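You operate a simulated robot arm through the tools that you are given. There is no shell and no other tool. Be economical: measure what you need, move in short steps, check, and stop when the job is done.

Carry out the task below with a simulated two-armed robot. There is one attempt and no reset: what you move stays moved.

## Task
Hold the white sensor, switch it on; shake the card tube standing in the blue pot.
Fine: hold the pot to stand the tube in, its top out; then stand the sensor on the bed; speed dial to 2; fence up, it stays up. Set down upright: white sensor.
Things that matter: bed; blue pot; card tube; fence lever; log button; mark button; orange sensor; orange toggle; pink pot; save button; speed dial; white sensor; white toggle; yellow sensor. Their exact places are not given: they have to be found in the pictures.

Only the result counts: the job must be done as asked and must still hold three seconds after the hand-in. Knocking over, shifting, dropping, spilling or breaking anything else fails it.

## Robot
Two 7-joint arms with two-finger parallel grippers on one trunk, on a base that drives. Base frame: it is fixed to the floor where the robot stands at the start and does not move with it; the origin is under the middle of the robot, x ahead of it, y to its left, z up; the surface under the hand at the start is at about z = 80. Units: cm, rad, N and s.
The left shoulder is at the start at [7, 16.3, 114.5], the right one opposite. With the tool pointing down near the work surface each hand reaches from about 38 to 88 cm from the robot's upright axis, wherever it stands, measured 20 degrees to its own side. Places, roughly: bed [60, 50, 80]; fence lever [30, 30, 70]; log button [90, -20, 90]; mark button [50, -10, 90]; orange toggle [90, -30, 100]; save button [90, -30, 90]; speed dial [30, 40, 70]; white toggle [50, -10, 100]; yellow toggle [90, -20, 100]. Payload 3.43 kg a hand.
The tool frame of a hand sits at the grasp point between the pads (the TCP): z along the fingers, y along the line on which they close. The tips reach 3.4 cm beyond it. The gripper opens to 12.8 cm. The fingers are 2.4 cm wide and 1.2 cm thick; the gripper's body (4.8 by 13 cm) begins 9.6 cm behind the TCP.
Orientation is that of the tool frame in the base frame, as a unit quaternion [x, y, z, w]. With the fingers straight down and closing along the base's y, the tool's x points along the base's -x, its y along +y and its z along -z.

## Interface
- The arms move only by the tool servo_tool. It takes "left_moves", "right_moves" or both (then of equal length, played together; a hand with none holds still); each is a list of rows, each a list of 7 numbers: the shift along the tool's x, y, z in cm, then the turn, a rotation vector about the tool's x, y, z in rad, then the opening, from 0 (shut) to 1 (fully open). In form: [[dx, dy, dz, rx, ry, rz, jaw], ...]. A call has 1 to 20 rows; each row is the pose to reach, as a shift and turn from the pose commanded when the call began, along the tool's axes at that moment. A row lasts 0.2 s, in which the tool goes at most 5 cm and 0.15 rad; a call with a longer step from one row to the next is refused whole, and so is a gripper value outside its range. A pose out of reach is approached as far as the arm can. The call stops where the force on the tool passes 40 N (or 10 N more than at its start, if that is more) or the arm is blocked; 0.2 s more then pass. The fingers move at their own pace (about 15.3 cm/s each) and stop on an object; they squeeze with about 27 N. The grip force told is the motor's: it shows also when the fingers shut on nothing. Time passes only in rows, and 0.2 s behind the last, so rows that repeat a pose let the fingers close. It gives the time, the measured TCP pose, the force on the tool (base axes), the opening and the grip force at its end, in the units of the frame above (readings bear some noise), with the torque about the TCP (base axes, N m) and any sound that the robot's microphone picked up.
- Cameras (640 x 400 px; columns grow to the right, rows downward): "scene" is now at [12.64, 4.29, 137.33]; the picture's right is [0.47, -0.88, 0.00], its down [-0.52, -0.27, -0.81] and it looks along [0.72, 0.38, -0.58] (base axes); focal length 220 px, centre (320, 200). "left" rides on the left gripper at [7.6, 1.1, -16] in its tool frame; the picture's right is [-0.15, 0.99, 0.00], its down [-0.88, -0.13, -0.46] and it looks along [-0.45, -0.07, 0.89] (tool axes); focal length 234 px, centre (320, 200). "right" rides on the right gripper at [7.6, -1.1, -16] in its tool frame; the picture's right is [0.15, 0.99, 0.00], its down [-0.88, 0.13, -0.46] and it looks along [-0.45, 0.07, 0.89] (tool axes); focal length 234 px, centre (320, 200).
- get_image(camera): a new picture of that camera. The clock stands still meanwhile.
- slide_trunk(by): slides the trunk up (or, below 0, down) by that many cm; the arms and the scene camera ride with it, the base frame stays. It gives what a move gives, with no picture.
- steer(legs): drives the robot by 1 to 6 legs, each [ahead, left, turn to the left] in cm, cm and rad, along the robot's own axes; the way and the turn of a leg run together, so that a leg with both is an arc; at most 150 cm and 3.142 rad a leg. The arms and the cameras ride along, it lands a little off, and it stops where it bumps. It gives what a move gives.
- pan_tilt(pan, tilt): turns the head with the scene camera to pan (to the left, within 1.501 rad either way) and tilt (down, from -0.506 to 1.204), counted from straight ahead of the robot. It gives what a move gives.
- locate(camera, pixels): for up to 12 pixels [column, row] of the newest picture of that camera ("zoom" is the newest enlarged one), the place [x, y, z] in the base frame of the surface seen there, good to about 0.2 cm. The clock stands still meanwhile.
- close_up(camera, box): a new picture of the part [left, top, right, bottom] of that camera's present view, enlarged. The clock stands still meanwhile.
- close_job(): hands the job in; it is judged then, once.

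Keep the steps short. Do not move on a guess: measure, check each grasp and each placing, and mend mistakes. In all there are 80 turns and 78 pictures (those below and enlarged ones count). Leave the grippers open and the arms clear of the work at the hand-in unless told otherwise, and finish with a single line.

The tools are called after "Emit:" by a JSON object that holds its "api" and its "payload". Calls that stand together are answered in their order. servo_tool: Moves the arms, as the interface text tells. Its arguments: {"type":"object","properties":{"left_moves":{"type":"array","items":{"type":"array","items":{"type":"number"}}},"right_moves":{"type":"array","items":{"type":"array","items":{"type":"number"}}}},"required":[]} The other tools are called the same way: slide_trunk (by) slides the trunk up or down; steer (legs) drives the base; pan_tilt (pan, tilt) turns the head that bears the scene camera; get_image (camera) takes a picture; locate (camera, pixels) gives the place of the surface under pixels of a picture; close_up (camera, box) takes an enlarged picture of a part of a camera's view; close_job () hands the job in.

At the start:

```text
t: 0.0
left_position: [45.54, 57.72, 109.93]
left_tcp_rot: [-0.001, 1.0, 0.0, 0.0]
left_contact_force: [-1.2, -0.4, -0.1]
left_moment: [0.0, 0.0, 0.02]
left_grip_width: 12.81
left_finger_force: 0.1
right_position: [56.5, 3.36, 118.79]
right_tcp_rot: [0.0, 1.0, -0.001, 0.0]
right_contact_force: [0.1, 0.3, 0.7]
right_moment: [0.03, -0.01, 0.01]
right_grip_width: 12.78
right_finger_force: 0.2
trunk travel left (down, up): [-62.5, 31.5]
robot x, y, heading: [-0.3, -0.04, 0.004]
head pan, tilt: [0.49, 0.623]
```

scene: 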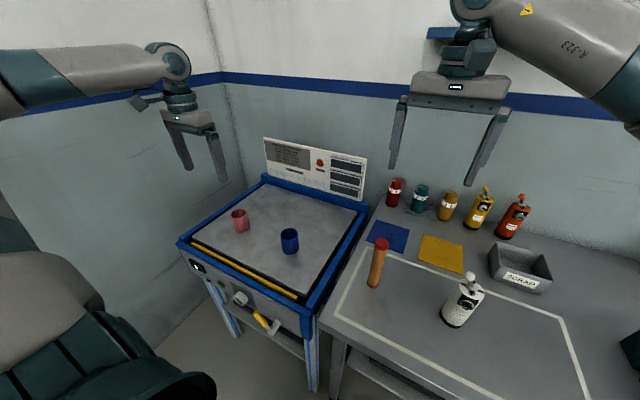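
right: 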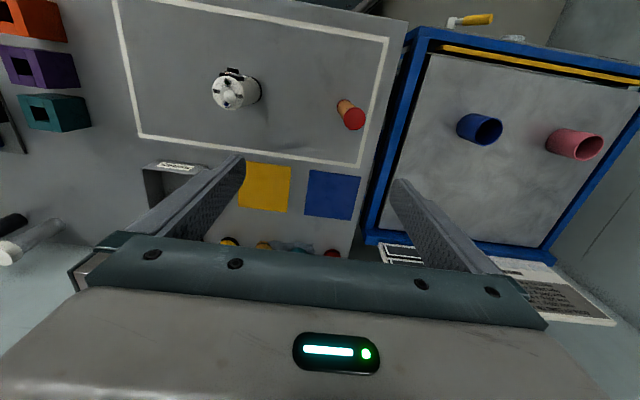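
left: 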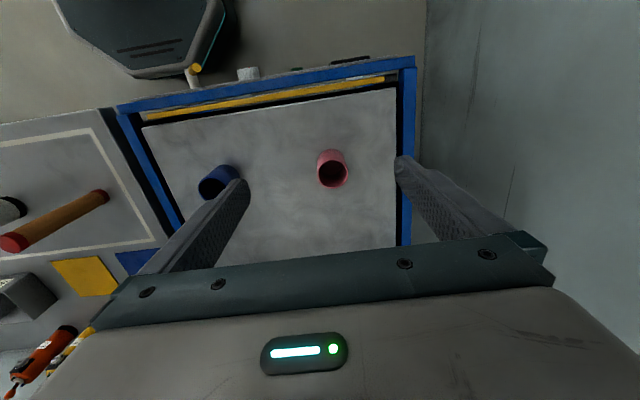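

I'll look closely at the work: the white sensor, the tube and the machine front.

Emit:
{"api": "close_up", "payload": {"camera": "scene", "box": [340, 220, 540, 345]}}

Emit:
{"api": "close_up", "payload": {"camera": "scene", "box": [170, 130, 380, 261]}}

Emit:
{"api": "close_up", "payload": {"camera": "scene", "box": [170, 230, 340, 336]}}

Emit:
{"api": "locate", "payload": {"camera": "scene", "pixels": [[380, 242], [374, 284], [457, 318], [467, 280], [289, 232], [290, 250], [240, 213], [240, 297], [262, 322], [240, 276], [300, 200], [347, 280]]}}

```text
3.20 times, centred on (440, 282) of scene
```

zoom: 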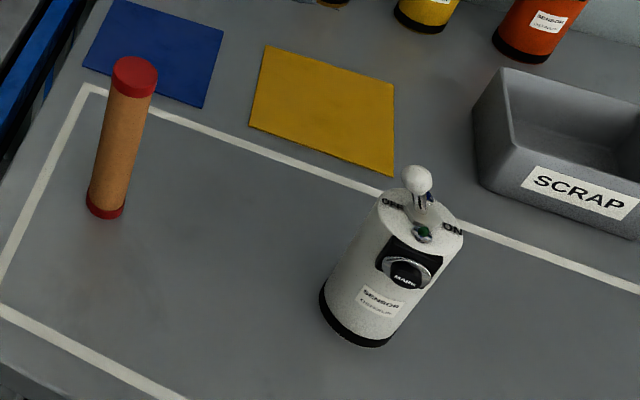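

```text
3.05 times, centred on (275, 196) of scene
```

zoom: 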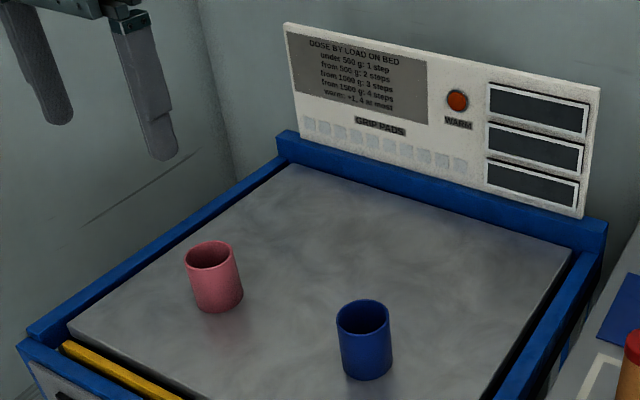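

```text
3.76 times, centred on (255, 283) of scene
```

zoom: 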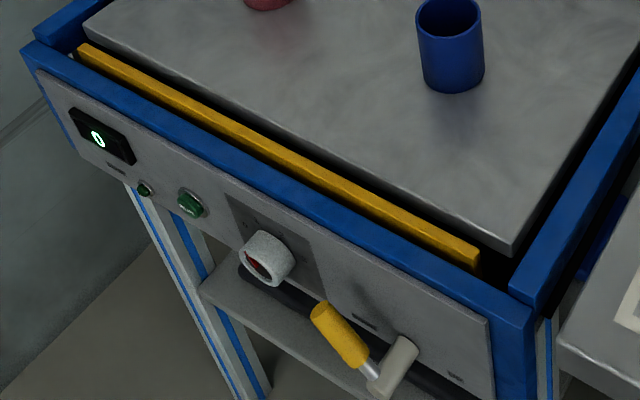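

```text
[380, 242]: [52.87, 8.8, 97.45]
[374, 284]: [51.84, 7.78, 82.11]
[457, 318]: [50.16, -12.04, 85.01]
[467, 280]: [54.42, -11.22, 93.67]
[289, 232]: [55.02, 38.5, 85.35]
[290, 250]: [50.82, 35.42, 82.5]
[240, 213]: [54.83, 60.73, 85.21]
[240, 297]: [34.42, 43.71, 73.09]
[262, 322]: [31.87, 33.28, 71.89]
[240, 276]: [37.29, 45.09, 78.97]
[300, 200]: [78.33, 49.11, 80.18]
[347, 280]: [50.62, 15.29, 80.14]
```

Emit:
{"api": "close_up", "payload": {"camera": "right", "box": [190, 40, 390, 165]}}

Emit:
{"api": "close_up", "payload": {"camera": "right", "box": [430, 80, 630, 205]}}

Emit:
{"api": "close_up", "payload": {"camera": "scene", "box": [185, 255, 285, 317]}}

Emit:
{"api": "close_up", "payload": {"camera": "scene", "box": [430, 265, 494, 305]}}

Emit:
{"api": "close_up", "payload": {"camera": "scene", "box": [255, 130, 375, 205]}}

Emit:
{"api": "locate", "payload": {"camera": "right", "pixels": [[236, 91], [213, 91], [234, 70], [236, 109], [351, 118], [341, 116], [364, 117], [352, 130], [486, 130], [484, 115], [486, 142], [340, 85]]}}

```text
3.20 times, centred on (290, 102) of right
```

zoom: 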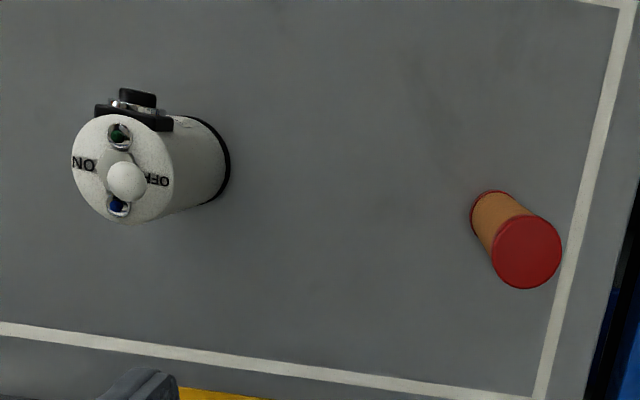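

```text
3.20 times, centred on (530, 142) of right
```

zoom: 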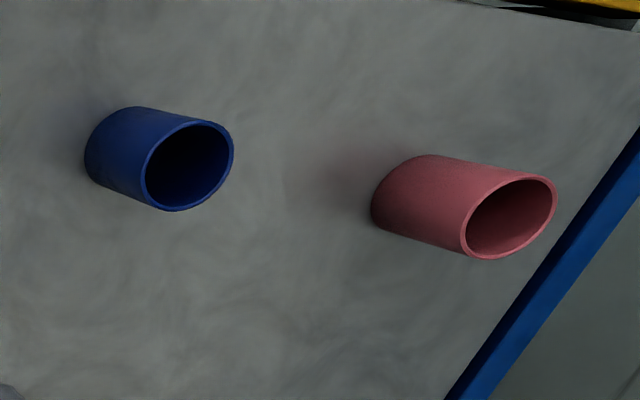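

```text
6.40 times, centred on (235, 286) of scene
```

zoom: 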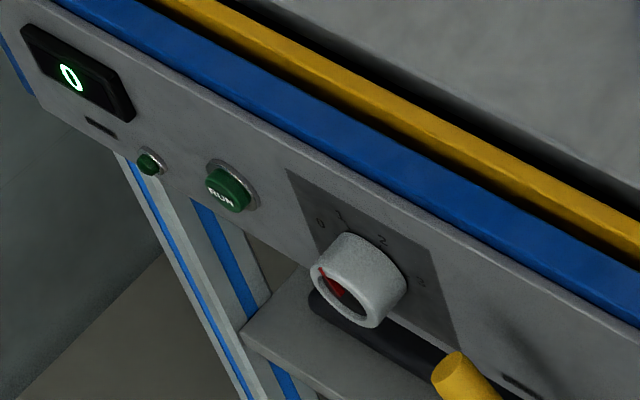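

```text
10.00 times, centred on (462, 285) of scene
```

zoom: 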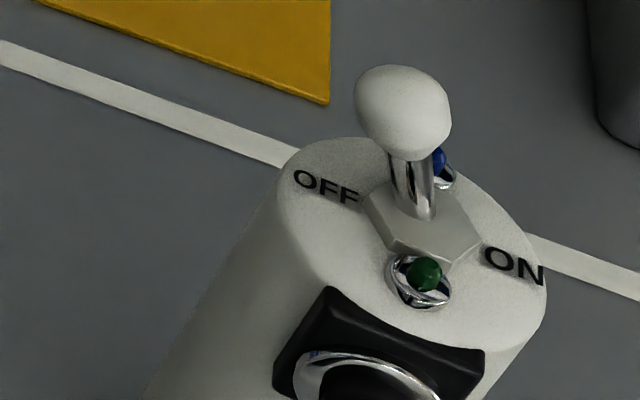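

```text
5.33 times, centred on (315, 168) of scene
```

zoom: 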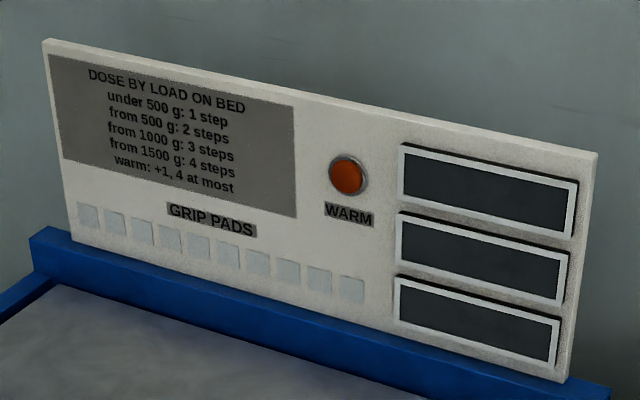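

```text
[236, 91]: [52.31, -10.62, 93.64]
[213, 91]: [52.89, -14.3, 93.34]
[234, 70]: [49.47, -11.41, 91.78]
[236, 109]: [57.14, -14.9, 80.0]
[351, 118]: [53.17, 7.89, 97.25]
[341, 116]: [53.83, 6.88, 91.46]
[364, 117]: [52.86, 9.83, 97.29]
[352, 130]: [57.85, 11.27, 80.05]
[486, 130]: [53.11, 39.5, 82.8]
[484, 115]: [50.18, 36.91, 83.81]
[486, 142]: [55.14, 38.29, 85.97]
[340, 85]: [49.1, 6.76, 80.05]
```

I'll measure the pot rim, sensor top and toggle ball on enlarged views.

Emit:
{"api": "close_up", "payload": {"camera": "scene", "box": [264, 215, 328, 255]}}

Emit:
{"api": "locate", "payload": {"camera": "zoom", "pixels": [[250, 137], [165, 170], [345, 200], [250, 240], [250, 280], [250, 370], [160, 250], [345, 280], [250, 160], [260, 180]]}}

Emit:
{"api": "close_up", "payload": {"camera": "scene", "box": [424, 262, 504, 332]}}

Emit:
{"api": "locate", "payload": {"camera": "zoom", "pixels": [[340, 90], [300, 200], [410, 210], [400, 240], [330, 270], [250, 330], [200, 420], [310, 380], [260, 440], [330, 60]]}}

```text
10.00 times, centred on (296, 235) of scene
```

zoom: 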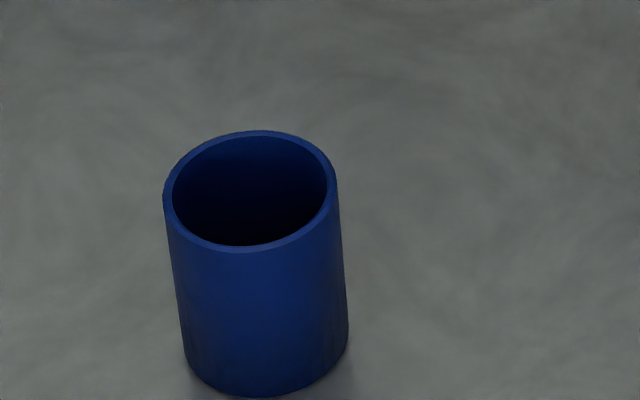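

```text
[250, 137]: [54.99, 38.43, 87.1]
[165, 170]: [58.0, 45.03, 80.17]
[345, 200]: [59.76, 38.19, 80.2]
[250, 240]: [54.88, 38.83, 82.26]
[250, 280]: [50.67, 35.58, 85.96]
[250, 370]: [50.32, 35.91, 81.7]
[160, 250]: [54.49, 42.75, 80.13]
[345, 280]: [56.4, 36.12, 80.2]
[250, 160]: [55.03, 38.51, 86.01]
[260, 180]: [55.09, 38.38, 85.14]
```

```text
5.71 times, centred on (464, 297) of scene
```

zoom: 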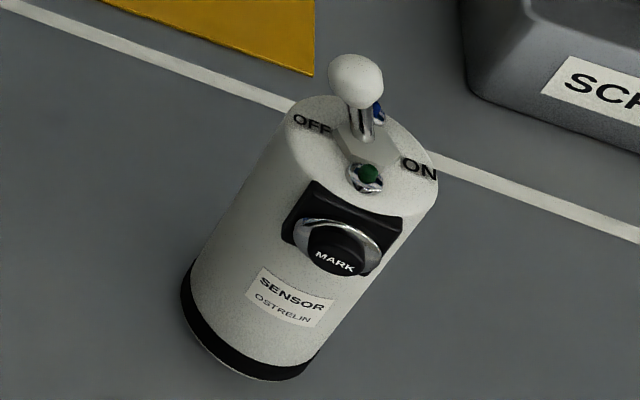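

```text
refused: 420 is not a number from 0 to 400
```

Emit:
{"api": "locate", "payload": {"camera": "zoom", "pixels": [[355, 85], [300, 150], [390, 145], [410, 190], [335, 265], [250, 250], [220, 310], [330, 330], [255, 365], [350, 65], [295, 210]]}}

```text
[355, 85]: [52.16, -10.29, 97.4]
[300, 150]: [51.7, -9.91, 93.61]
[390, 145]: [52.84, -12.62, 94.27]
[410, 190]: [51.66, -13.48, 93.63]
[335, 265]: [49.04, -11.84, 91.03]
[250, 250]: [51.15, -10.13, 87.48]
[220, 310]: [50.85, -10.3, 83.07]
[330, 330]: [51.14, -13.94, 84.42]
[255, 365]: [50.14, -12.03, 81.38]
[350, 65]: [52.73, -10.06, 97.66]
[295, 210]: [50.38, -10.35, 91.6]
```

Tube axis is about (53.1, 8.4), top 97.3; pot axis about (52.9, 37.05), rim 87.2; sensor axis about (52.9, -12). I'll bring the right hand above the tube and the left hand, tilted, to a stand-off from the pot.

Emit:
{"api": "servo_tool", "payload": {"left_moves": [[-0.07, -1.4, 1.8, 0.0353, -0.0852, 0.0731, 1], [-0.14, -2.8, 3.6, 0.0706, -0.1704, 0.1461, 1], [-0.21, -4.2, 5.4, 0.1059, -0.2556, 0.2192, 1], [-0.28, -5.6, 7.2, 0.1412, -0.3408, 0.2922, 1], [-0.35, -7.0, 9.0, 0.1765, -0.426, 0.3653, 1], [-0.43, -8.4, 10.8, 0.2118, -0.5112, 0.4384, 1], [-0.5, -9.8, 12.6, 0.2471, -0.5964, 0.5114, 1], [-0.57, -11.2, 14.4, 0.2824, -0.6816, 0.5845, 1], [-0.64, -12.6, 16.2, 0.3177, -0.7668, 0.6575, 1], [-0.71, -14.0, 18.1, 0.353, -0.852, 0.7306, 1], [-0.71, -14.0, 18.1, 0.353, -0.852, 0.7306, 1]], "right_moves": [[0.4, 0.6, 0, 0, 0, 0, 1], [0.8, 1.2, 0, 0, 0, 0, 1], [1.2, 1.8, 0, 0, 0, 0, 1], [1.7, 2.5, 0, 0, 0, 0, 1], [2.1, 3.2, 0, 0, 0, 0, 1], [2.5, 3.9, 1.5, 0, 0, 0, 1], [2.9, 4.5, 3, 0, 0, 0, 1], [3.3, 5.04, 4.5, 0, 0, 0, 1], [3.35, 5.04, 6, 0, 0, 0, 1], [3.35, 5.04, 8.8, 0, 0, 0, 1], [3.35, 5.04, 8.8, 0, 0, 0, 1]]}}

Emit:
{"api": "get_image", "payload": {"camera": "scene"}}

Emit:
{"api": "get_image", "payload": {"camera": "left"}}

Emit:
{"api": "get_image", "payload": {"camera": "right"}}

```text
t: 2.4
left_position: [46.3, 43.8, 91.96]
left_tcp_rot: [0.344, 0.832, -0.166, 0.402]
left_contact_force: [-0.3, 0.2, 0.3]
left_moment: [0.01, 0.0, -0.02]
left_grip_width: 12.77
left_finger_force: 0.1
right_position: [52.98, 8.41, 110.1]
right_tcp_rot: [0.0, 1.0, 0.0, 0.0]
right_contact_force: [-0.5, 0.0, 0.0]
right_moment: [0.0, -0.02, -0.02]
right_grip_width: 12.83
right_finger_force: 0.0
trunk travel left (down, up): [-62.5, 31.5]
robot x, y, heading: [-0.14, 0.17, -0.002]
head pan, tilt: [0.49, 0.623]
```

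```text
64 pictures are left
```

scene: 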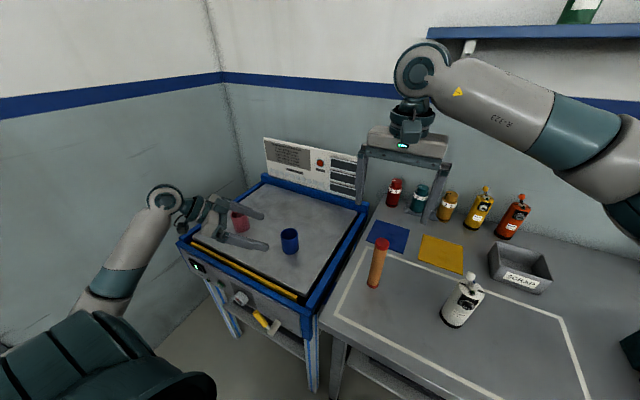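

```text
63 pictures are left
```

left: 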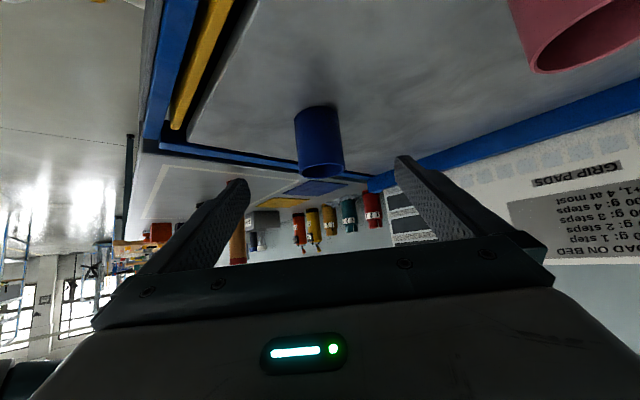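

```text
62 pictures are left
```

right: 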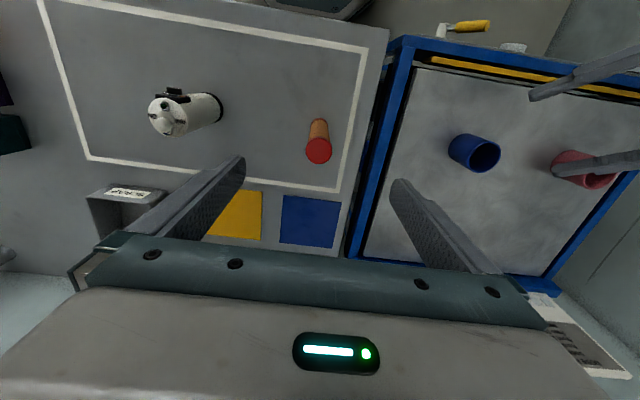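

Both are well placed. Left advances 12 cm along its fingers to straddle the pot, right descends to z≈93.5; both still open.

Emit:
{"api": "servo_tool", "payload": {"left_moves": [[0, 0, 2, 0, 0, 0, 1], [0, 0, 4, 0, 0, 0, 1], [0, 0, 6, 0, 0, 0, 1], [0, 0, 8, 0, 0, 0, 1], [0, 0, 10, 0, 0, 0, 1], [0, 0, 11, 0, 0, 0, 1], [0, 0, 12, 0, 0, 0, 1], [0, 0, 12, 0, 0, 0, 1]], "right_moves": [[0, 0, 2.5, 0, 0, 0, 1], [0, 0, 5, 0, 0, 0, 1], [0, 0, 7.5, 0, 0, 0, 1], [0, 0, 10, 0, 0, 0, 1], [0, 0, 12, 0, 0, 0, 1], [0, 0, 14, 0, 0, 0, 1], [0, 0, 15.5, 0, 0, 0, 1], [0, 0, 16.5, 0, 0, 0, 1]]}}

Emit:
{"api": "get_image", "payload": {"camera": "left"}}

Emit:
{"api": "get_image", "payload": {"camera": "right"}}

```text
t: 4.2
left_position: [52.87, 37.14, 84.31]
left_tcp_rot: [0.344, 0.832, -0.167, 0.403]
left_contact_force: [-0.3, 0.5, -0.7]
left_moment: [0.0, 0.0, -0.01]
left_grip_width: 12.8
left_finger_force: 0.0
right_position: [53.06, 8.58, 93.41]
right_tcp_rot: [0.0, 1.0, 0.001, 0.0]
right_contact_force: [-0.4, -0.7, -0.8]
right_moment: [0.02, 0.01, 0.0]
right_grip_width: 12.81
right_finger_force: 0.0
trunk travel left (down, up): [-62.5, 31.5]
robot x, y, heading: [0.32, -0.29, 0.001]
head pan, tilt: [0.49, 0.623]
```

```text
61 pictures are left
```

left: 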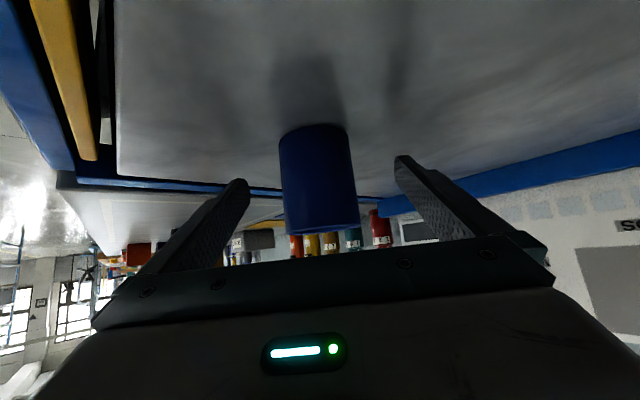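

```text
60 pictures are left
```

right: 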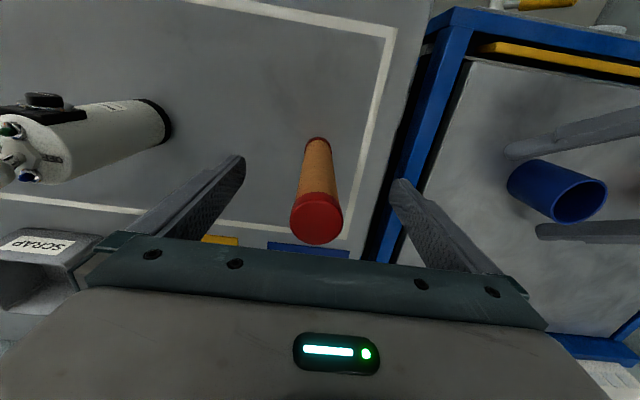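

Both straddle centrally. Closing both gently in steps.

Emit:
{"api": "servo_tool", "payload": {"left_moves": [[0, 0, 0, 0, 0, 0, 0.8], [0, 0, 0, 0, 0, 0, 0.6], [0, 0, 0, 0, 0, 0, 0.5], [0, 0, 0, 0, 0, 0, 0.46], [0, 0, 0, 0, 0, 0, 0.42], [0, 0, 0, 0, 0, 0, 0.38], [0, 0, 0, 0, 0, 0, 0.2], [0, 0, 0, 0, 0, 0, 0.2]], "right_moves": [[0, 0, 0, 0, 0, 0, 0.8], [0, 0, 0, 0, 0, 0, 0.6], [0, 0, 0, 0, 0, 0, 0.4], [0, 0, 0, 0, 0, 0, 0.33], [0, 0, 0, 0, 0, 0, 0.29], [0, 0, 0, 0, 0, 0, 0.25], [0, 0, 0, 0, 0, 0, 0.1], [0, 0, 0, 0, 0, 0, 0]]}}

Emit:
{"api": "get_image", "payload": {"camera": "right"}}

```text
t: 6.0
left_position: [52.86, 37.13, 84.31]
left_tcp_rot: [0.344, 0.832, -0.166, 0.402]
left_contact_force: [-0.2, -0.1, 0.6]
left_moment: [-0.01, 0.07, -0.02]
left_grip_width: 5.18
left_finger_force: 26.8
right_position: [53.0, 8.53, 93.48]
right_tcp_rot: [0.0, 1.0, 0.0, 0.0]
right_contact_force: [-0.4, -1.1, -0.8]
right_moment: [0.04, 0.03, 0.01]
right_grip_width: 3.26
right_finger_force: 27.4
trunk travel left (down, up): [-62.5, 31.5]
robot x, y, heading: [-0.11, -0.25, 0.001]
head pan, tilt: [0.49, 0.623]
```

```text
59 pictures are left
```

right: 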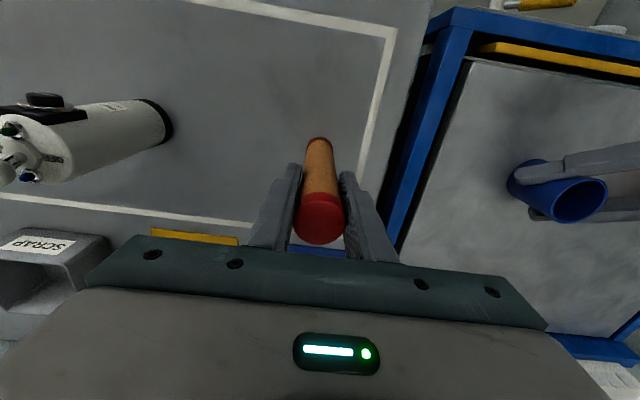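

Both gripped (5.2 cm pot, 3.3 cm tube). Now lifting the tube 12 cm and carrying it over the pot.

Emit:
{"api": "servo_tool", "payload": {"right_moves": [[0, 0, -1, 0, 0, 0, 0], [0, 0, -4, 0, 0, 0, 0], [0, 0, -8, 0, 0, 0, 0], [0, 0, -12, 0, 0, 0, 0], [0, 3, -12, 0, 0, 0, 0], [0, 6, -12, 0, 0, 0, 0], [0, 9, -12, 0, 0, 0, 0], [0, 12, -12, 0, 0, 0, 0], [0, 15, -12, 0, 0, 0, 0], [0, 18, -12, 0, 0, 0, 0], [0.1, 21, -12, 0, 0, 0, 0], [0.1, 24, -12, 0, 0, 0, 0], [0.15, 26.5, -12, 0, 0, 0, 0], [0.2, 28.6, -12, 0, 0, 0, 0], [0.2, 28.6, -12, 0, 0, 0, 0]]}}

Emit:
{"api": "get_image", "payload": {"camera": "right"}}

Emit:
{"api": "close_up", "payload": {"camera": "scene", "box": [210, 130, 370, 270]}}

```text
t: 9.2
left_position: [53.04, 37.22, 84.35]
left_tcp_rot: [0.344, 0.832, -0.166, 0.402]
left_contact_force: [0.1, 0.1, 0.6]
left_moment: [0.01, 0.0, 0.02]
left_grip_width: 5.19
left_finger_force: 27.0
right_position: [52.99, 28.4, 105.36]
right_tcp_rot: [0.0, 1.0, 0.001, 0.0]
right_contact_force: [-0.5, 0.2, -1.2]
right_moment: [0.01, 0.01, -0.01]
right_grip_width: 3.3
right_finger_force: 27.4
right hand out of reach, approached as far as the arm can: row 11, 12, 13, 14, 15
trunk travel left (down, up): [-62.5, 31.5]
robot x, y, heading: [-0.18, -0.05, 0.001]
head pan, tilt: [0.49, 0.623]
```

```text
58 pictures are left
```

right: 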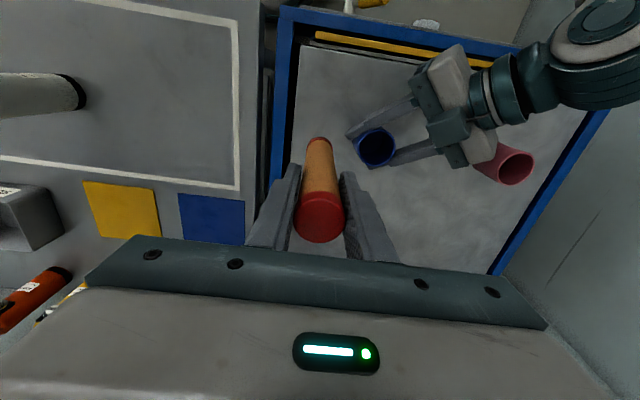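

```text
2.86 times, centred on (290, 200) of scene
```

zoom: 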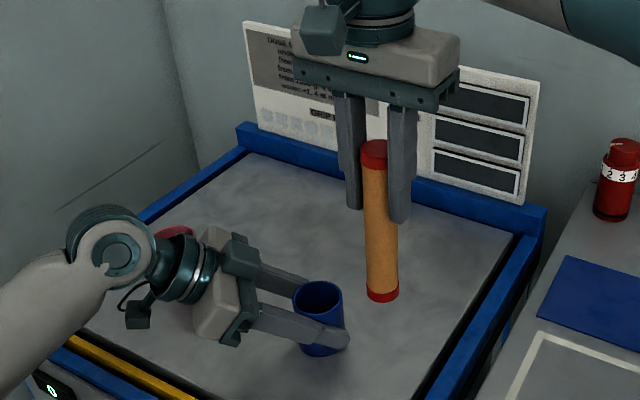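

The right arm runs out at y≈28; the pot is at 37. I'll release the pot, back the left hand off, then drive the base left 14 cm.

Emit:
{"api": "servo_tool", "payload": {"left_moves": [[0, 0, 0, 0, 0, 0, 0.5], [0, 0, 0, 0, 0, 0, 0.8], [0, 0, 0, 0, 0, 0, 1], [0, 0, -2, 0, 0, 0, 1], [0, 0, -5, 0, 0, 0, 1], [0, 0, -8, 0, 0, 0, 1], [0, 0, -12, 0, 0, 0, 1], [0, 0, -16, 0, 0, 0, 1]], "right_moves": [[0, 0, 0, 0, 0, 0, 0], [0, 0, -2, 0, 0, 0, 0], [0, 0, -4, 0, 0, 0, 0], [0, 0, -4, 0, 0, 0, 0], [0, 0, -4, 0, 0, 0, 0], [0, 0, -4, 0, 0, 0, 0], [0, 0, -4, 0, 0, 0, 0], [0, 0, -4, 0, 0, 0, 0]]}}

Emit:
{"api": "steer", "payload": {"legs": [[0, 14, 0]]}}

Emit:
{"api": "get_image", "payload": {"camera": "scene"}}

Emit:
{"api": "get_image", "payload": {"camera": "left"}}

```text
t: 11.0
left_position: [44.06, 46.17, 94.26]
left_tcp_rot: [0.344, 0.832, -0.166, 0.402]
left_contact_force: [-0.2, 0.3, -0.6]
left_moment: [-0.02, 0.02, -0.03]
left_grip_width: 12.81
left_finger_force: 0.1
right_position: [52.91, 27.99, 109.45]
right_tcp_rot: [0.002, 1.0, 0.002, 0.0]
right_contact_force: [-0.2, -0.1, -0.3]
right_moment: [-0.02, -0.03, 0.03]
right_grip_width: 3.3
right_finger_force: 27.0
right hand out of reach, approached as far as the arm can: row 3, 4, 5, 6, 7, 8
trunk travel left (down, up): [-62.5, 31.5]
robot x, y, heading: [0.15, 0.14, -0.0]
head pan, tilt: [0.49, 0.623]
```

```text
t: 12.3
left_position: [44.11, 60.14, 94.22]
left_tcp_rot: [0.344, 0.831, -0.167, 0.403]
left_contact_force: [-0.2, -0.4, -0.2]
left_moment: [-0.04, -0.02, -0.04]
left_grip_width: 12.78
left_finger_force: 0.0
right_position: [53.09, 42.1, 109.35]
right_tcp_rot: [0.003, 1.0, 0.002, 0.0]
right_contact_force: [-0.4, 0.0, -0.9]
right_moment: [0.0, 0.03, 0.01]
right_grip_width: 3.33
right_finger_force: 26.9
trunk travel left (down, up): [-62.5, 31.5]
robot x, y, heading: [0.06, 14.04, -0.0]
head pan, tilt: [0.49, 0.623]
```

```text
56 pictures are left
```

scene: 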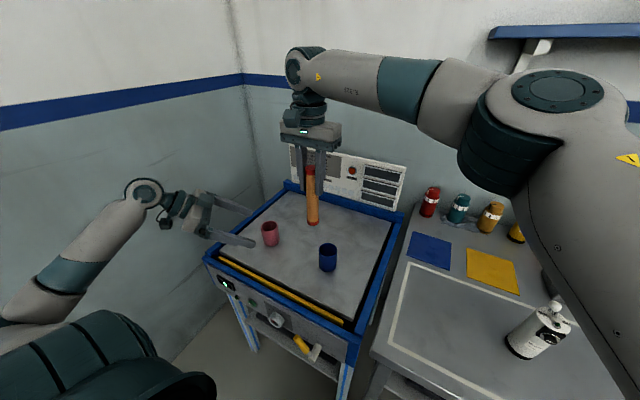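

```text
55 pictures are left
```

left: 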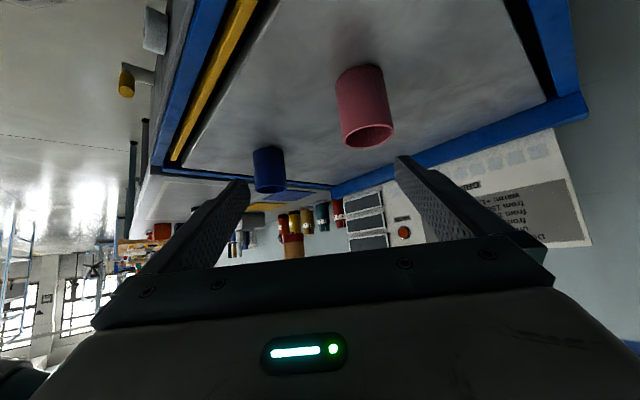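

Base shifted 14 cm. Left goes to its stand-off line to the pot, then in; right moves to the pot's axis, staying high.

Emit:
{"api": "servo_tool", "payload": {"left_moves": [[0, 0, 0, 0, 0, 0, 1], [-1.55, -2.52, 2.44, 0, 0, 0, 1], [-3.09, -5.03, 4.88, 0, 0, 0, 1], [-4.64, -7.55, 7.32, 0, 0, 0, 1], [-6.18, -10.07, 9.76, 0, 0, 0, 1], [-6.18, -10.07, 12.76, 0, 0, 0, 1], [-6.18, -10.07, 15.76, 0, 0, 0, 1], [-6.18, -10.07, 18.76, 0, 0, 0, 1], [-6.18, -10.07, 21.76, 0, 0, 0, 1], [-6.18, -10.07, 23.76, 0, 0, 0, 1], [-6.18, -10.07, 23.76, 0, 0, 0, 1]], "right_moves": [[0, -1.5, -2, 0, 0, 0, 0], [0.1, -3, -2, 0, 0, 0, 0], [0.2, -4.95, -2, 0, 0, 0, 0], [0.29, -4.95, -2, 0, 0, 0, 0], [0.29, -4.95, -2, 0, 0, 0, 0], [0.29, -4.95, -2, 0, 0, 0, 0], [0.29, -4.95, -2, 0, 0, 0, 0], [0.29, -4.95, -2, 0, 0, 0, 0], [0.29, -4.95, -2, 0, 0, 0, 0], [0.29, -4.95, -2, 0, 0, 0, 0], [0.29, -4.95, -2, 0, 0, 0, 0]]}}

Emit:
{"api": "get_image", "payload": {"camera": "left"}}

Emit:
{"api": "close_up", "payload": {"camera": "scene", "box": [260, 150, 400, 290]}}

```text
t: 14.7
left_position: [52.87, 37.18, 84.27]
left_tcp_rot: [0.345, 0.832, -0.166, 0.402]
left_contact_force: [-0.4, 0.0, -0.5]
left_moment: [-0.01, -0.01, -0.03]
left_grip_width: 12.76
left_finger_force: 0.0
right_position: [52.7, 37.0, 111.33]
right_tcp_rot: [0.004, 1.0, 0.002, 0.0]
right_contact_force: [0.3, -0.4, -1.1]
right_moment: [0.0, 0.01, -0.01]
right_grip_width: 3.33
right_finger_force: 26.4
trunk travel left (down, up): [-62.5, 31.5]
robot x, y, heading: [-0.31, 14.08, -0.001]
head pan, tilt: [0.49, 0.623]
```

```text
54 pictures are left
```

left: 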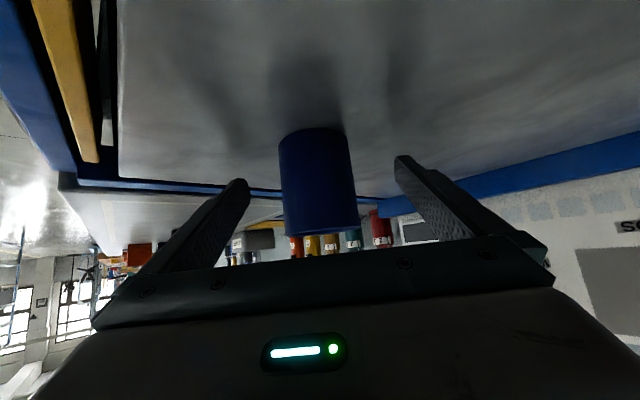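

```text
2.86 times, centred on (330, 220) of scene
```

zoom: 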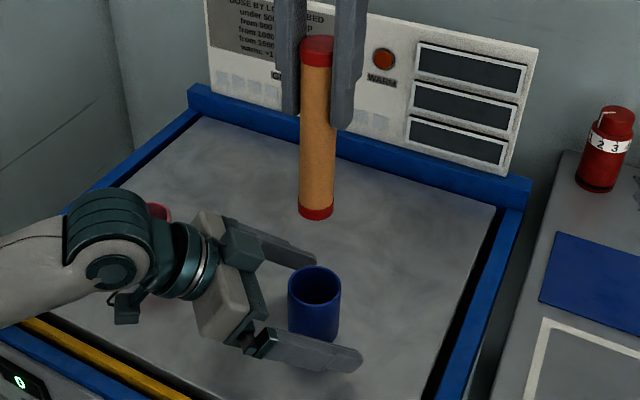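

Pot is centred again; closing left on it and lowering the tube to just above the rim (bottom at ~89) for a check.

Emit:
{"api": "servo_tool", "payload": {"left_moves": [[0, 0, 0, 0, 0, 0, 0.7], [0, 0, 0, 0, 0, 0, 0.5], [0, 0, 0, 0, 0, 0, 0.46], [0, 0, 0, 0, 0, 0, 0.42], [0, 0, 0, 0, 0, 0, 0.38], [0, 0, 0, 0, 0, 0, 0.2], [0, 0, 0, 0, 0, 0, 0.2]], "right_moves": [[0, 0, 1, 0, 0, 0, 0], [0, 0, 2.5, 0, 0, 0, 0], [0, 0, 4, 0, 0, 0, 0], [0, 0, 5.5, 0, 0, 0, 0], [0, 0, 7, 0, 0, 0, 0], [0, 0, 8.3, 0, 0, 0, 0], [0, 0, 8.3, 0, 0, 0, 0]]}}

Emit:
{"api": "close_up", "payload": {"camera": "scene", "box": [296, 205, 360, 275]}}

Emit:
{"api": "close_up", "payload": {"camera": "right", "box": [240, 90, 400, 250]}}

Emit:
{"api": "get_image", "payload": {"camera": "left"}}

```text
t: 16.3
left_position: [52.86, 37.13, 84.27]
left_tcp_rot: [0.344, 0.832, -0.166, 0.402]
left_contact_force: [-0.7, 0.2, 0.0]
left_moment: [-0.03, -0.02, 0.01]
left_grip_width: 5.17
left_finger_force: 26.9
right_position: [52.72, 37.05, 102.93]
right_tcp_rot: [0.003, 1.0, 0.002, 0.0]
right_contact_force: [1.1, -0.1, -0.1]
right_moment: [0.0, 0.0, 0.0]
right_grip_width: 3.31
right_finger_force: 27.2
trunk travel left (down, up): [-62.5, 31.5]
robot x, y, heading: [0.04, 13.61, -0.003]
head pan, tilt: [0.49, 0.623]
```

```text
5.71 times, centred on (328, 240) of scene
```

zoom: 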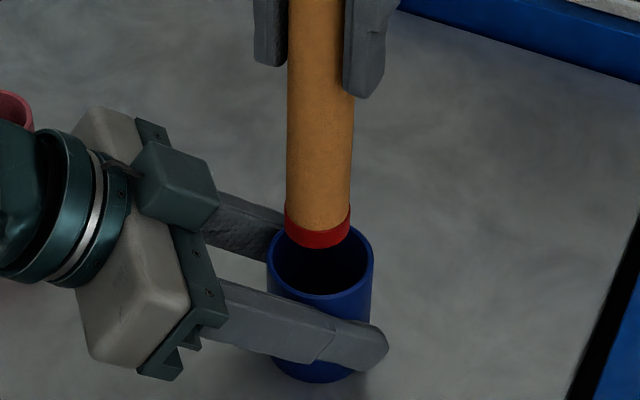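

```text
2.50 times, centred on (320, 170) of right
```

zoom: 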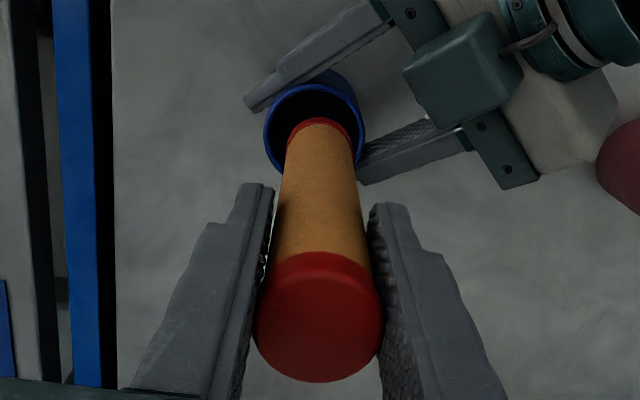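

```text
50 pictures are left
```

left: 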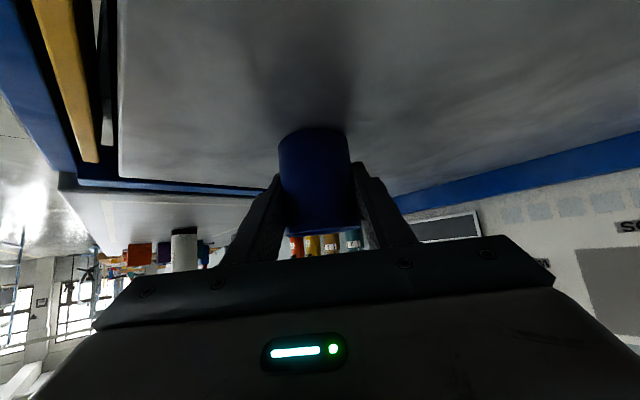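

Tube bottom is centred over the rim. Lowering it in.

Emit:
{"api": "servo_tool", "payload": {"right_moves": [[0, 0, 1, 0, 0, 0, 0], [0, 0, 2, 0, 0, 0, 0], [0, 0, 3.2, 0, 0, 0, 0], [0, 0, 4.4, 0, 0, 0, 0], [0, 0, 5.6, 0, 0, 0, 0], [0, 0, 6.8, 0, 0, 0, 0], [0, 0, 7.6, 0, 0, 0, 0], [0, 0, 8.2, 0, 0, 0, 0], [0, 0, 8.2, 0, 0, 0, 0]]}}

Emit:
{"api": "close_up", "payload": {"camera": "scene", "box": [280, 180, 376, 276]}}

```text
t: 18.3
left_position: [52.78, 37.18, 84.22]
left_tcp_rot: [0.345, 0.832, -0.167, 0.401]
left_contact_force: [0.2, 0.5, -0.3]
left_moment: [-0.01, 0.0, 0.02]
left_grip_width: 5.17
left_finger_force: 26.6
right_position: [52.79, 37.17, 94.7]
right_tcp_rot: [0.003, 1.0, 0.002, 0.0]
right_contact_force: [-0.7, -0.4, -0.7]
right_moment: [0.0, 0.02, 0.03]
right_grip_width: 3.32
right_finger_force: 27.1
trunk travel left (down, up): [-62.5, 31.5]
robot x, y, heading: [0.11, 14.18, 0.001]
head pan, tilt: [0.49, 0.623]
```

```text
4.17 times, centred on (328, 228) of scene
```

zoom: 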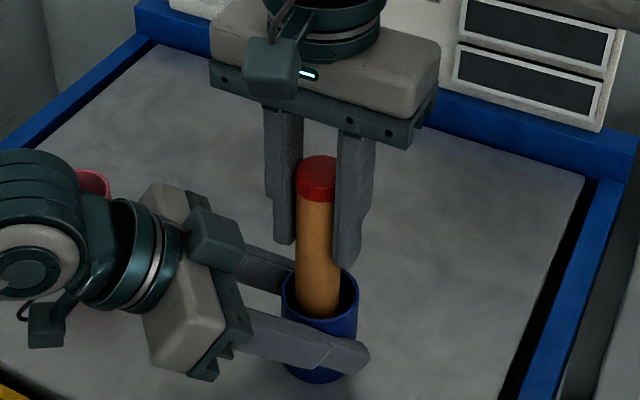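

Inside the pot without contact. Creeping down until it rests.

Emit:
{"api": "servo_tool", "payload": {"right_moves": [[0, 0, 0.2, 0, 0, 0, 0], [0, 0, 0.4, 0, 0, 0, 0], [0, 0, 0.4, 0, 0, 0, 0]]}}

Emit:
{"api": "servo_tool", "payload": {"right_moves": [[0, 0, 0.15, 0, 0, 0, 0], [0, 0, 0.3, 0, 0, 0, 0], [0, 0, 0.3, 0, 0, 0, 0]]}}

```text
t: 19.1
left_position: [52.83, 37.2, 84.26]
left_tcp_rot: [0.345, 0.832, -0.166, 0.402]
left_contact_force: [0.0, -0.3, 0.5]
left_moment: [-0.01, -0.01, -0.01]
left_grip_width: 5.15
left_finger_force: 27.2
right_position: [52.8, 36.99, 94.34]
right_tcp_rot: [0.003, 1.0, 0.001, 0.0]
right_contact_force: [0.9, -1.2, -1.0]
right_moment: [0.02, -0.01, 0.02]
right_grip_width: 3.31
right_finger_force: 26.9
trunk travel left (down, up): [-62.5, 31.5]
robot x, y, heading: [0.15, 14.12, -0.003]
head pan, tilt: [0.49, 0.623]
```

```text
t: 19.9
left_position: [52.91, 37.22, 84.26]
left_tcp_rot: [0.344, 0.832, -0.166, 0.402]
left_contact_force: [5.4, 0.9, -6.6]
left_moment: [-0.01, -0.25, 0.06]
left_grip_width: 5.14
left_finger_force: 26.8
right_position: [52.81, 37.06, 94.33]
right_tcp_rot: [0.003, 1.0, 0.002, 0.001]
right_contact_force: [-1.1, -0.8, 18.9]
right_moment: [-0.14, 0.07, -0.01]
right_grip_width: 3.3
right_finger_force: 27.3
trunk travel left (down, up): [-62.5, 31.5]
robot x, y, heading: [0.32, 14.56, -0.0]
head pan, tilt: [0.49, 0.623]
```

It rests on the pot floor (19 N). Backing off 0.2 cm, opening, and rising.

Emit:
{"api": "servo_tool", "payload": {"right_moves": [[0, 0, -0.25, 0, 0, 0, 0], [0, 0, -0.25, 0, 0, 0, 0.27], [0, 0, -0.25, 0, 0, 0, 0.35], [0, 0, -0.25, 0, 0, 0, 0.45], [0, 0, -0.25, 0, 0, 0, 0.45], [0, 0, -3, 0, 0, 0, 0.45], [0, 0, -6, 0, 0, 0, 0.45], [0, 0, -10, 0, 0, 0, 0.45], [0, 0, -14, 0, 0, 0, 0.45], [0, 0, -17, 0, 0, 0, 0.45]]}}

Emit:
{"api": "close_up", "payload": {"camera": "scene", "box": [280, 180, 376, 276]}}

```text
t: 22.1
left_position: [52.84, 37.12, 84.16]
left_tcp_rot: [0.344, 0.832, -0.167, 0.403]
left_contact_force: [-1.0, 0.1, -0.1]
left_moment: [-0.02, 0.03, 0.0]
left_grip_width: 5.15
left_finger_force: 27.3
right_position: [52.71, 37.07, 111.16]
right_tcp_rot: [0.004, 1.0, 0.002, 0.001]
right_contact_force: [0.1, -0.4, -0.3]
right_moment: [-0.01, 0.02, 0.02]
right_grip_width: 5.76
right_finger_force: 0.0
trunk travel left (down, up): [-62.5, 31.5]
robot x, y, heading: [-0.04, 14.21, 0.003]
head pan, tilt: [0.49, 0.623]
```

```text
4.17 times, centred on (328, 228) of scene
```

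zoom: 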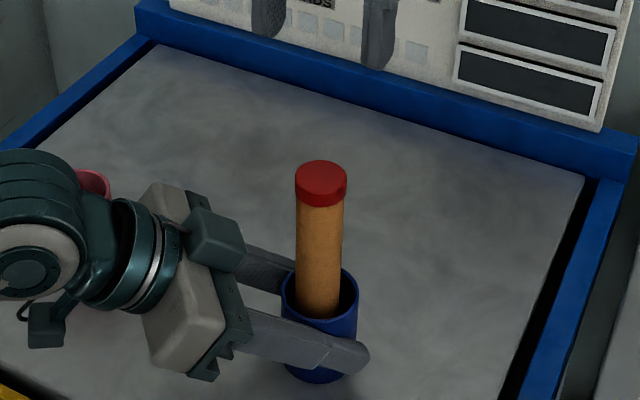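

The tube stands in the pot with its top out. Releasing the pot, backing off, raising the left hand.

Emit:
{"api": "servo_tool", "payload": {"left_moves": [[0, 0, 0, 0, 0, 0, 0.45], [0, 0, 0, 0, 0, 0, 0.55], [0, 0, 0, 0, 0, 0, 0.8], [0, 0, 0, 0, 0, 0, 1], [0, 0, -2, 0, 0, 0, 1], [0, 0, -5, 0, 0, 0, 1], [0, 0, -8, 0, 0, 0, 1], [0, 0, -12, 0, 0, 0, 1], [0, 0, -16, 0, 0, 0, 1], [-3, 0, -18.5, 0, 0, 0, 1], [-6, 0, -21, 0, 0, 0, 1], [-9, 0, -23.5, 0, 0, 0, 1], [-12, 0, -26, 0, 0, 0, 1]]}}

Emit:
{"api": "steer", "payload": {"legs": [[-8, 0, 0], [0, -23, 0]]}}

Emit:
{"api": "get_image", "payload": {"camera": "scene"}}

```text
t: 24.9
left_position: [43.55, 45.9, 109.97]
left_tcp_rot: [0.345, 0.832, -0.166, 0.402]
left_contact_force: [-1.1, 0.1, 0.5]
left_moment: [0.0, -0.04, 0.05]
left_grip_width: 12.79
left_finger_force: 0.1
right_position: [52.64, 36.99, 111.24]
right_tcp_rot: [0.003, 1.0, 0.002, 0.0]
right_contact_force: [-0.2, 0.2, 0.2]
right_moment: [0.01, -0.06, -0.01]
right_grip_width: 5.77
right_finger_force: 0.0
trunk travel left (down, up): [-62.5, 31.5]
robot x, y, heading: [0.21, 13.7, -0.006]
head pan, tilt: [0.49, 0.623]
```

```text
t: 27.3
left_position: [35.7, 23.13, 109.81]
left_tcp_rot: [0.346, 0.831, -0.168, 0.402]
left_contact_force: [0.7, -0.2, 0.3]
left_moment: [0.0, -0.01, -0.01]
left_grip_width: 12.82
left_finger_force: 0.1
right_position: [44.75, 14.23, 111.23]
right_tcp_rot: [0.004, 1.0, 0.002, 0.001]
right_contact_force: [-0.7, 0.7, 0.4]
right_moment: [-0.04, -0.02, -0.01]
right_grip_width: 5.76
right_finger_force: 0.0
trunk travel left (down, up): [-62.5, 31.5]
robot x, y, heading: [-7.92, -8.4, -0.006]
head pan, tilt: [0.49, 0.623]
```

```text
47 pictures are left
```

scene: 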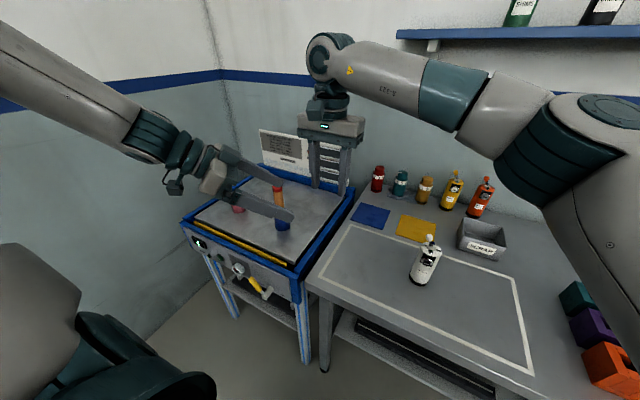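

Base is at (-8, -8.5). Right hand moves over and tilts forward 0.95 rad to a stand-off in front of the sensor.

Emit:
{"api": "servo_tool", "payload": {"right_moves": [[0.2, -3.7, 0, 0, -0.13, 0, 1], [0.4, -7.4, 0, 0, -0.26, 0, 1], [0.6, -11.2, 0, 0, -0.39, 0, 1], [0.9, -15, 0, 0, -0.52, 0, 1], [1.2, -18.7, 0, 0, -0.65, 0, 1], [1.4, -22.5, 2, 0, -0.78, 0, 1], [1.65, -26.2, 5, 0, -0.9, 0, 1], [1.65, -26.2, 8, 0, -0.95, 0, 1], [1.65, -26.2, 11, 0, -0.95, 0, 1], [1.65, -26.2, 14, 0, -0.95, 0, 1], [1.65, -26.2, 17.7, 0, -0.95, 0, 1], [1.65, -26.2, 17.7, 0, -0.95, 0, 1]]}}

Emit:
{"api": "get_image", "payload": {"camera": "scene"}}

Emit:
{"api": "get_image", "payload": {"camera": "right"}}

```text
t: 29.9
left_position: [35.56, 23.18, 109.84]
left_tcp_rot: [0.345, 0.831, -0.167, 0.402]
left_contact_force: [-0.5, -0.9, -0.9]
left_moment: [0.02, 0.01, 0.03]
left_grip_width: 12.82
left_finger_force: 0.1
right_position: [42.76, -12.01, 93.54]
right_tcp_rot: [0.004, 0.889, -0.001, 0.458]
right_contact_force: [0.0, 0.3, -0.4]
right_moment: [0.06, -0.01, -0.02]
right_grip_width: 12.8
right_finger_force: 0.0
trunk travel left (down, up): [-62.5, 31.5]
robot x, y, heading: [-8.12, -8.45, -0.006]
head pan, tilt: [0.49, 0.623]
```

```text
46 pictures are left
```

scene: 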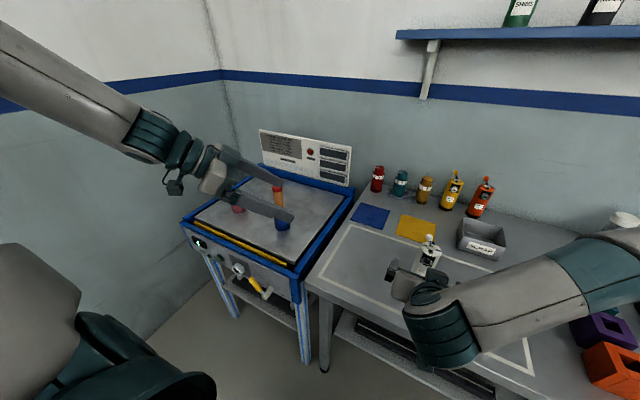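

```text
45 pictures are left
```

right: 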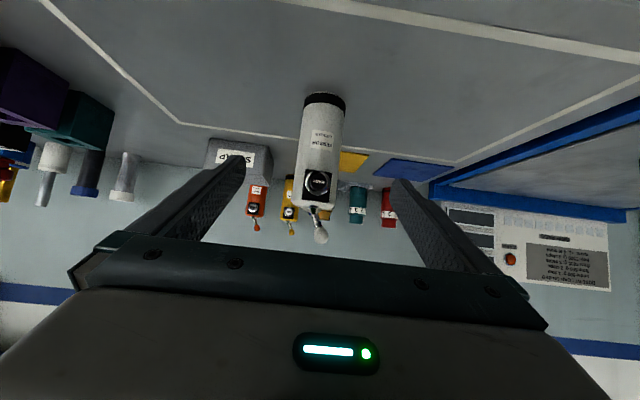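

Aligned. Advancing 12.3 cm to straddle the sensor and closing gradually.

Emit:
{"api": "servo_tool", "payload": {"right_moves": [[0, 0, 2, 0, 0, 0, 1], [0, 0, 4, 0, 0, 0, 1], [0, 0, 6, 0, 0, 0, 1], [0, 0, 8, 0, 0, 0, 1], [0, 0, 10, 0, 0, 0, 1], [0, 0, 11.5, 0, 0, 0, 1], [0, 0, 12.3, 0, 0, 0, 1], [0, 0, 12.3, 0, 0, 0, 1]]}}

Emit:
{"api": "get_image", "payload": {"camera": "right"}}

```text
t: 31.7
left_position: [35.73, 23.2, 109.65]
left_tcp_rot: [0.346, 0.831, -0.167, 0.402]
left_contact_force: [-0.2, 0.6, 0.6]
left_moment: [0.03, 0.0, 0.03]
left_grip_width: 12.78
left_finger_force: 0.1
right_position: [52.89, -11.98, 86.14]
right_tcp_rot: [0.004, 0.889, 0.0, 0.457]
right_contact_force: [0.0, 0.6, -0.3]
right_moment: [0.0, 0.01, -0.02]
right_grip_width: 12.8
right_finger_force: 0.0
trunk travel left (down, up): [-62.5, 31.5]
robot x, y, heading: [-7.76, -8.86, -0.009]
head pan, tilt: [0.49, 0.623]
```

```text
44 pictures are left
```

right: 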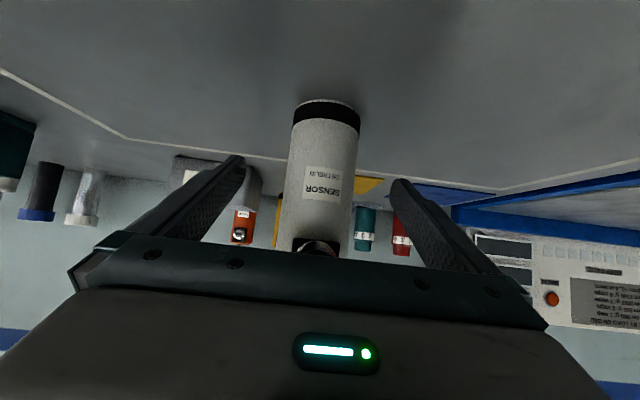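

Centred. Closing on the sensor; the left hand meanwhile swings back to straight-down, staying high.

Emit:
{"api": "servo_tool", "payload": {"right_moves": [[0, 0, 0, 0, 0, 0, 0.8], [0, 0, 0, 0, 0, 0, 0.6], [0, 0, 0, 0, 0, 0, 0.52], [0, 0, 0, 0, 0, 0, 0.48], [0, 0, 0, 0, 0, 0, 0.44], [0, 0, 0, 0, 0, 0, 0.4], [0, 0, 0, 0, 0, 0, 0.36], [0, 0, 0, 0, 0, 0, 0.2], [0, 0, 0, 0, 0, 0, 0.2], [0, 0, 0, 0, 0, 0, 0.2]], "left_moves": [[0, 0, 0, -0.0353, 0.0852, -0.0731, 0.8], [0, 0, 0, -0.0706, 0.1704, -0.1461, 0.6], [0, 0, 0, -0.1059, 0.2556, -0.2192, 0.4], [0, 0, 0, -0.1412, 0.3408, -0.2922, 0.2], [0, 0, 0, -0.1765, 0.426, -0.3653, 0], [0, 0, 0, -0.2118, 0.5112, -0.4384, 0], [0, 0, 0, -0.2471, 0.5964, -0.5114, 0], [0, 0, 0, -0.2824, 0.6816, -0.5845, 0], [0, 0, 0, -0.3177, 0.7668, -0.6575, 0], [0, 0, 0, -0.353, 0.852, -0.7306, 0]]}}

Emit:
{"api": "close_up", "payload": {"camera": "scene", "box": [370, 210, 490, 300]}}

```text
t: 33.9
left_position: [36.62, 38.65, 107.88]
left_tcp_rot: [0.039, 0.998, -0.048, 0.011]
left_contact_force: [-1.3, -0.1, 0.3]
left_moment: [-0.01, 0.02, 0.0]
left_grip_width: 0.0
left_finger_force: 26.6
left hand out of reach, approached as far as the arm can: row 5, 6, 7, 8, 9, 10
right_position: [52.95, -11.94, 86.28]
right_tcp_rot: [0.005, 0.889, -0.001, 0.458]
right_contact_force: [1.5, 0.1, 0.3]
right_moment: [0.0, 0.12, 0.01]
right_grip_width: 5.15
right_finger_force: 27.3
trunk travel left (down, up): [-62.5, 31.5]
robot x, y, heading: [-8.18, -8.54, -0.0]
head pan, tilt: [0.49, 0.623]
```

```text
4.44 times, centred on (430, 255) of scene
```

zoom: 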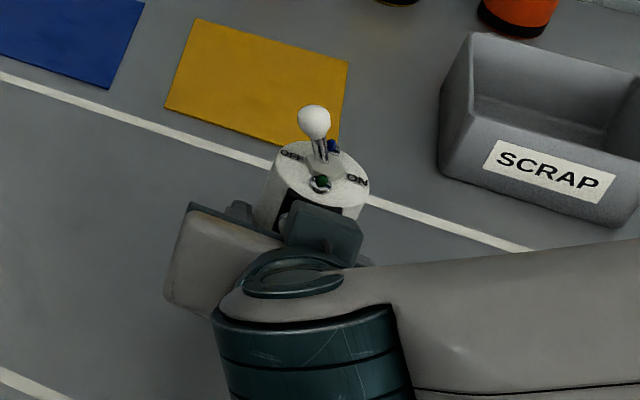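

Sensor held (5.15 cm). Left arm was too near its body there; moving it forward to above and left of the toggle.

Emit:
{"api": "servo_tool", "payload": {"left_moves": [[-2.0, -3, -0.4, 0, 0, 0, 0], [-4.0, -6, -0.8, -0.096, 0.022, -0.078, 0], [-6.0, -10, -1.2, -0.096, 0.022, -0.078, 0], [-8, -14, -1.6, -0.096, 0.022, -0.078, 0], [-10, -18, -2, -0.096, 0.022, -0.078, 0], [-12, -22, -2.4, -0.096, 0.022, -0.078, 0], [-14, -26, -2.8, -0.096, 0.022, -0.078, 0], [-15, -30, -3.2, -0.096, 0.022, -0.078, 0], [-16.1, -34, -3.6, -0.096, 0.022, -0.078, 0], [-16.1, -38.5, -4, -0.096, 0.022, -0.078, 0], [-16.1, -38.5, -4, -0.096, 0.022, -0.078, 0]]}}

Emit:
{"api": "get_image", "payload": {"camera": "scene"}}

```text
t: 36.3
left_position: [47.88, 35.81, 110.4]
left_tcp_rot: [0.054, 0.996, -0.067, 0.009]
left_contact_force: [1.0, -0.5, -0.3]
left_moment: [-0.01, -0.04, 0.02]
left_grip_width: 0.0
left_finger_force: 26.6
left hand out of reach, approached as far as the arm can: row 1, 2, 3, 4, 5, 6, 7, 8, 9, 10, 11
right_position: [52.85, -11.99, 86.36]
right_tcp_rot: [0.004, 0.889, 0.0, 0.458]
right_contact_force: [-0.3, 0.0, 1.0]
right_moment: [-0.04, 0.05, 0.02]
right_grip_width: 5.17
right_finger_force: 27.7
trunk travel left (down, up): [-62.5, 31.5]
robot x, y, heading: [-8.08, -9.03, -0.003]
head pan, tilt: [0.49, 0.623]
```

```text
42 pictures are left
```

scene: 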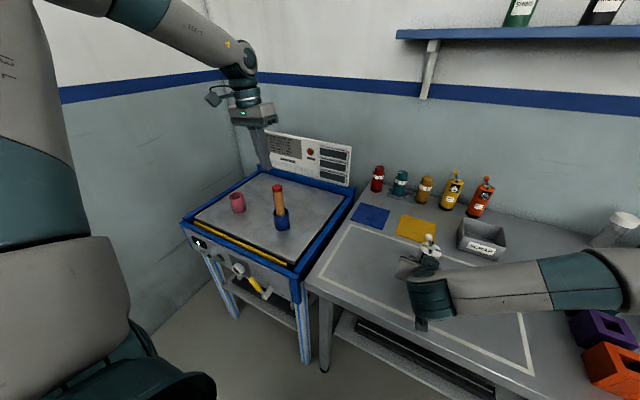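

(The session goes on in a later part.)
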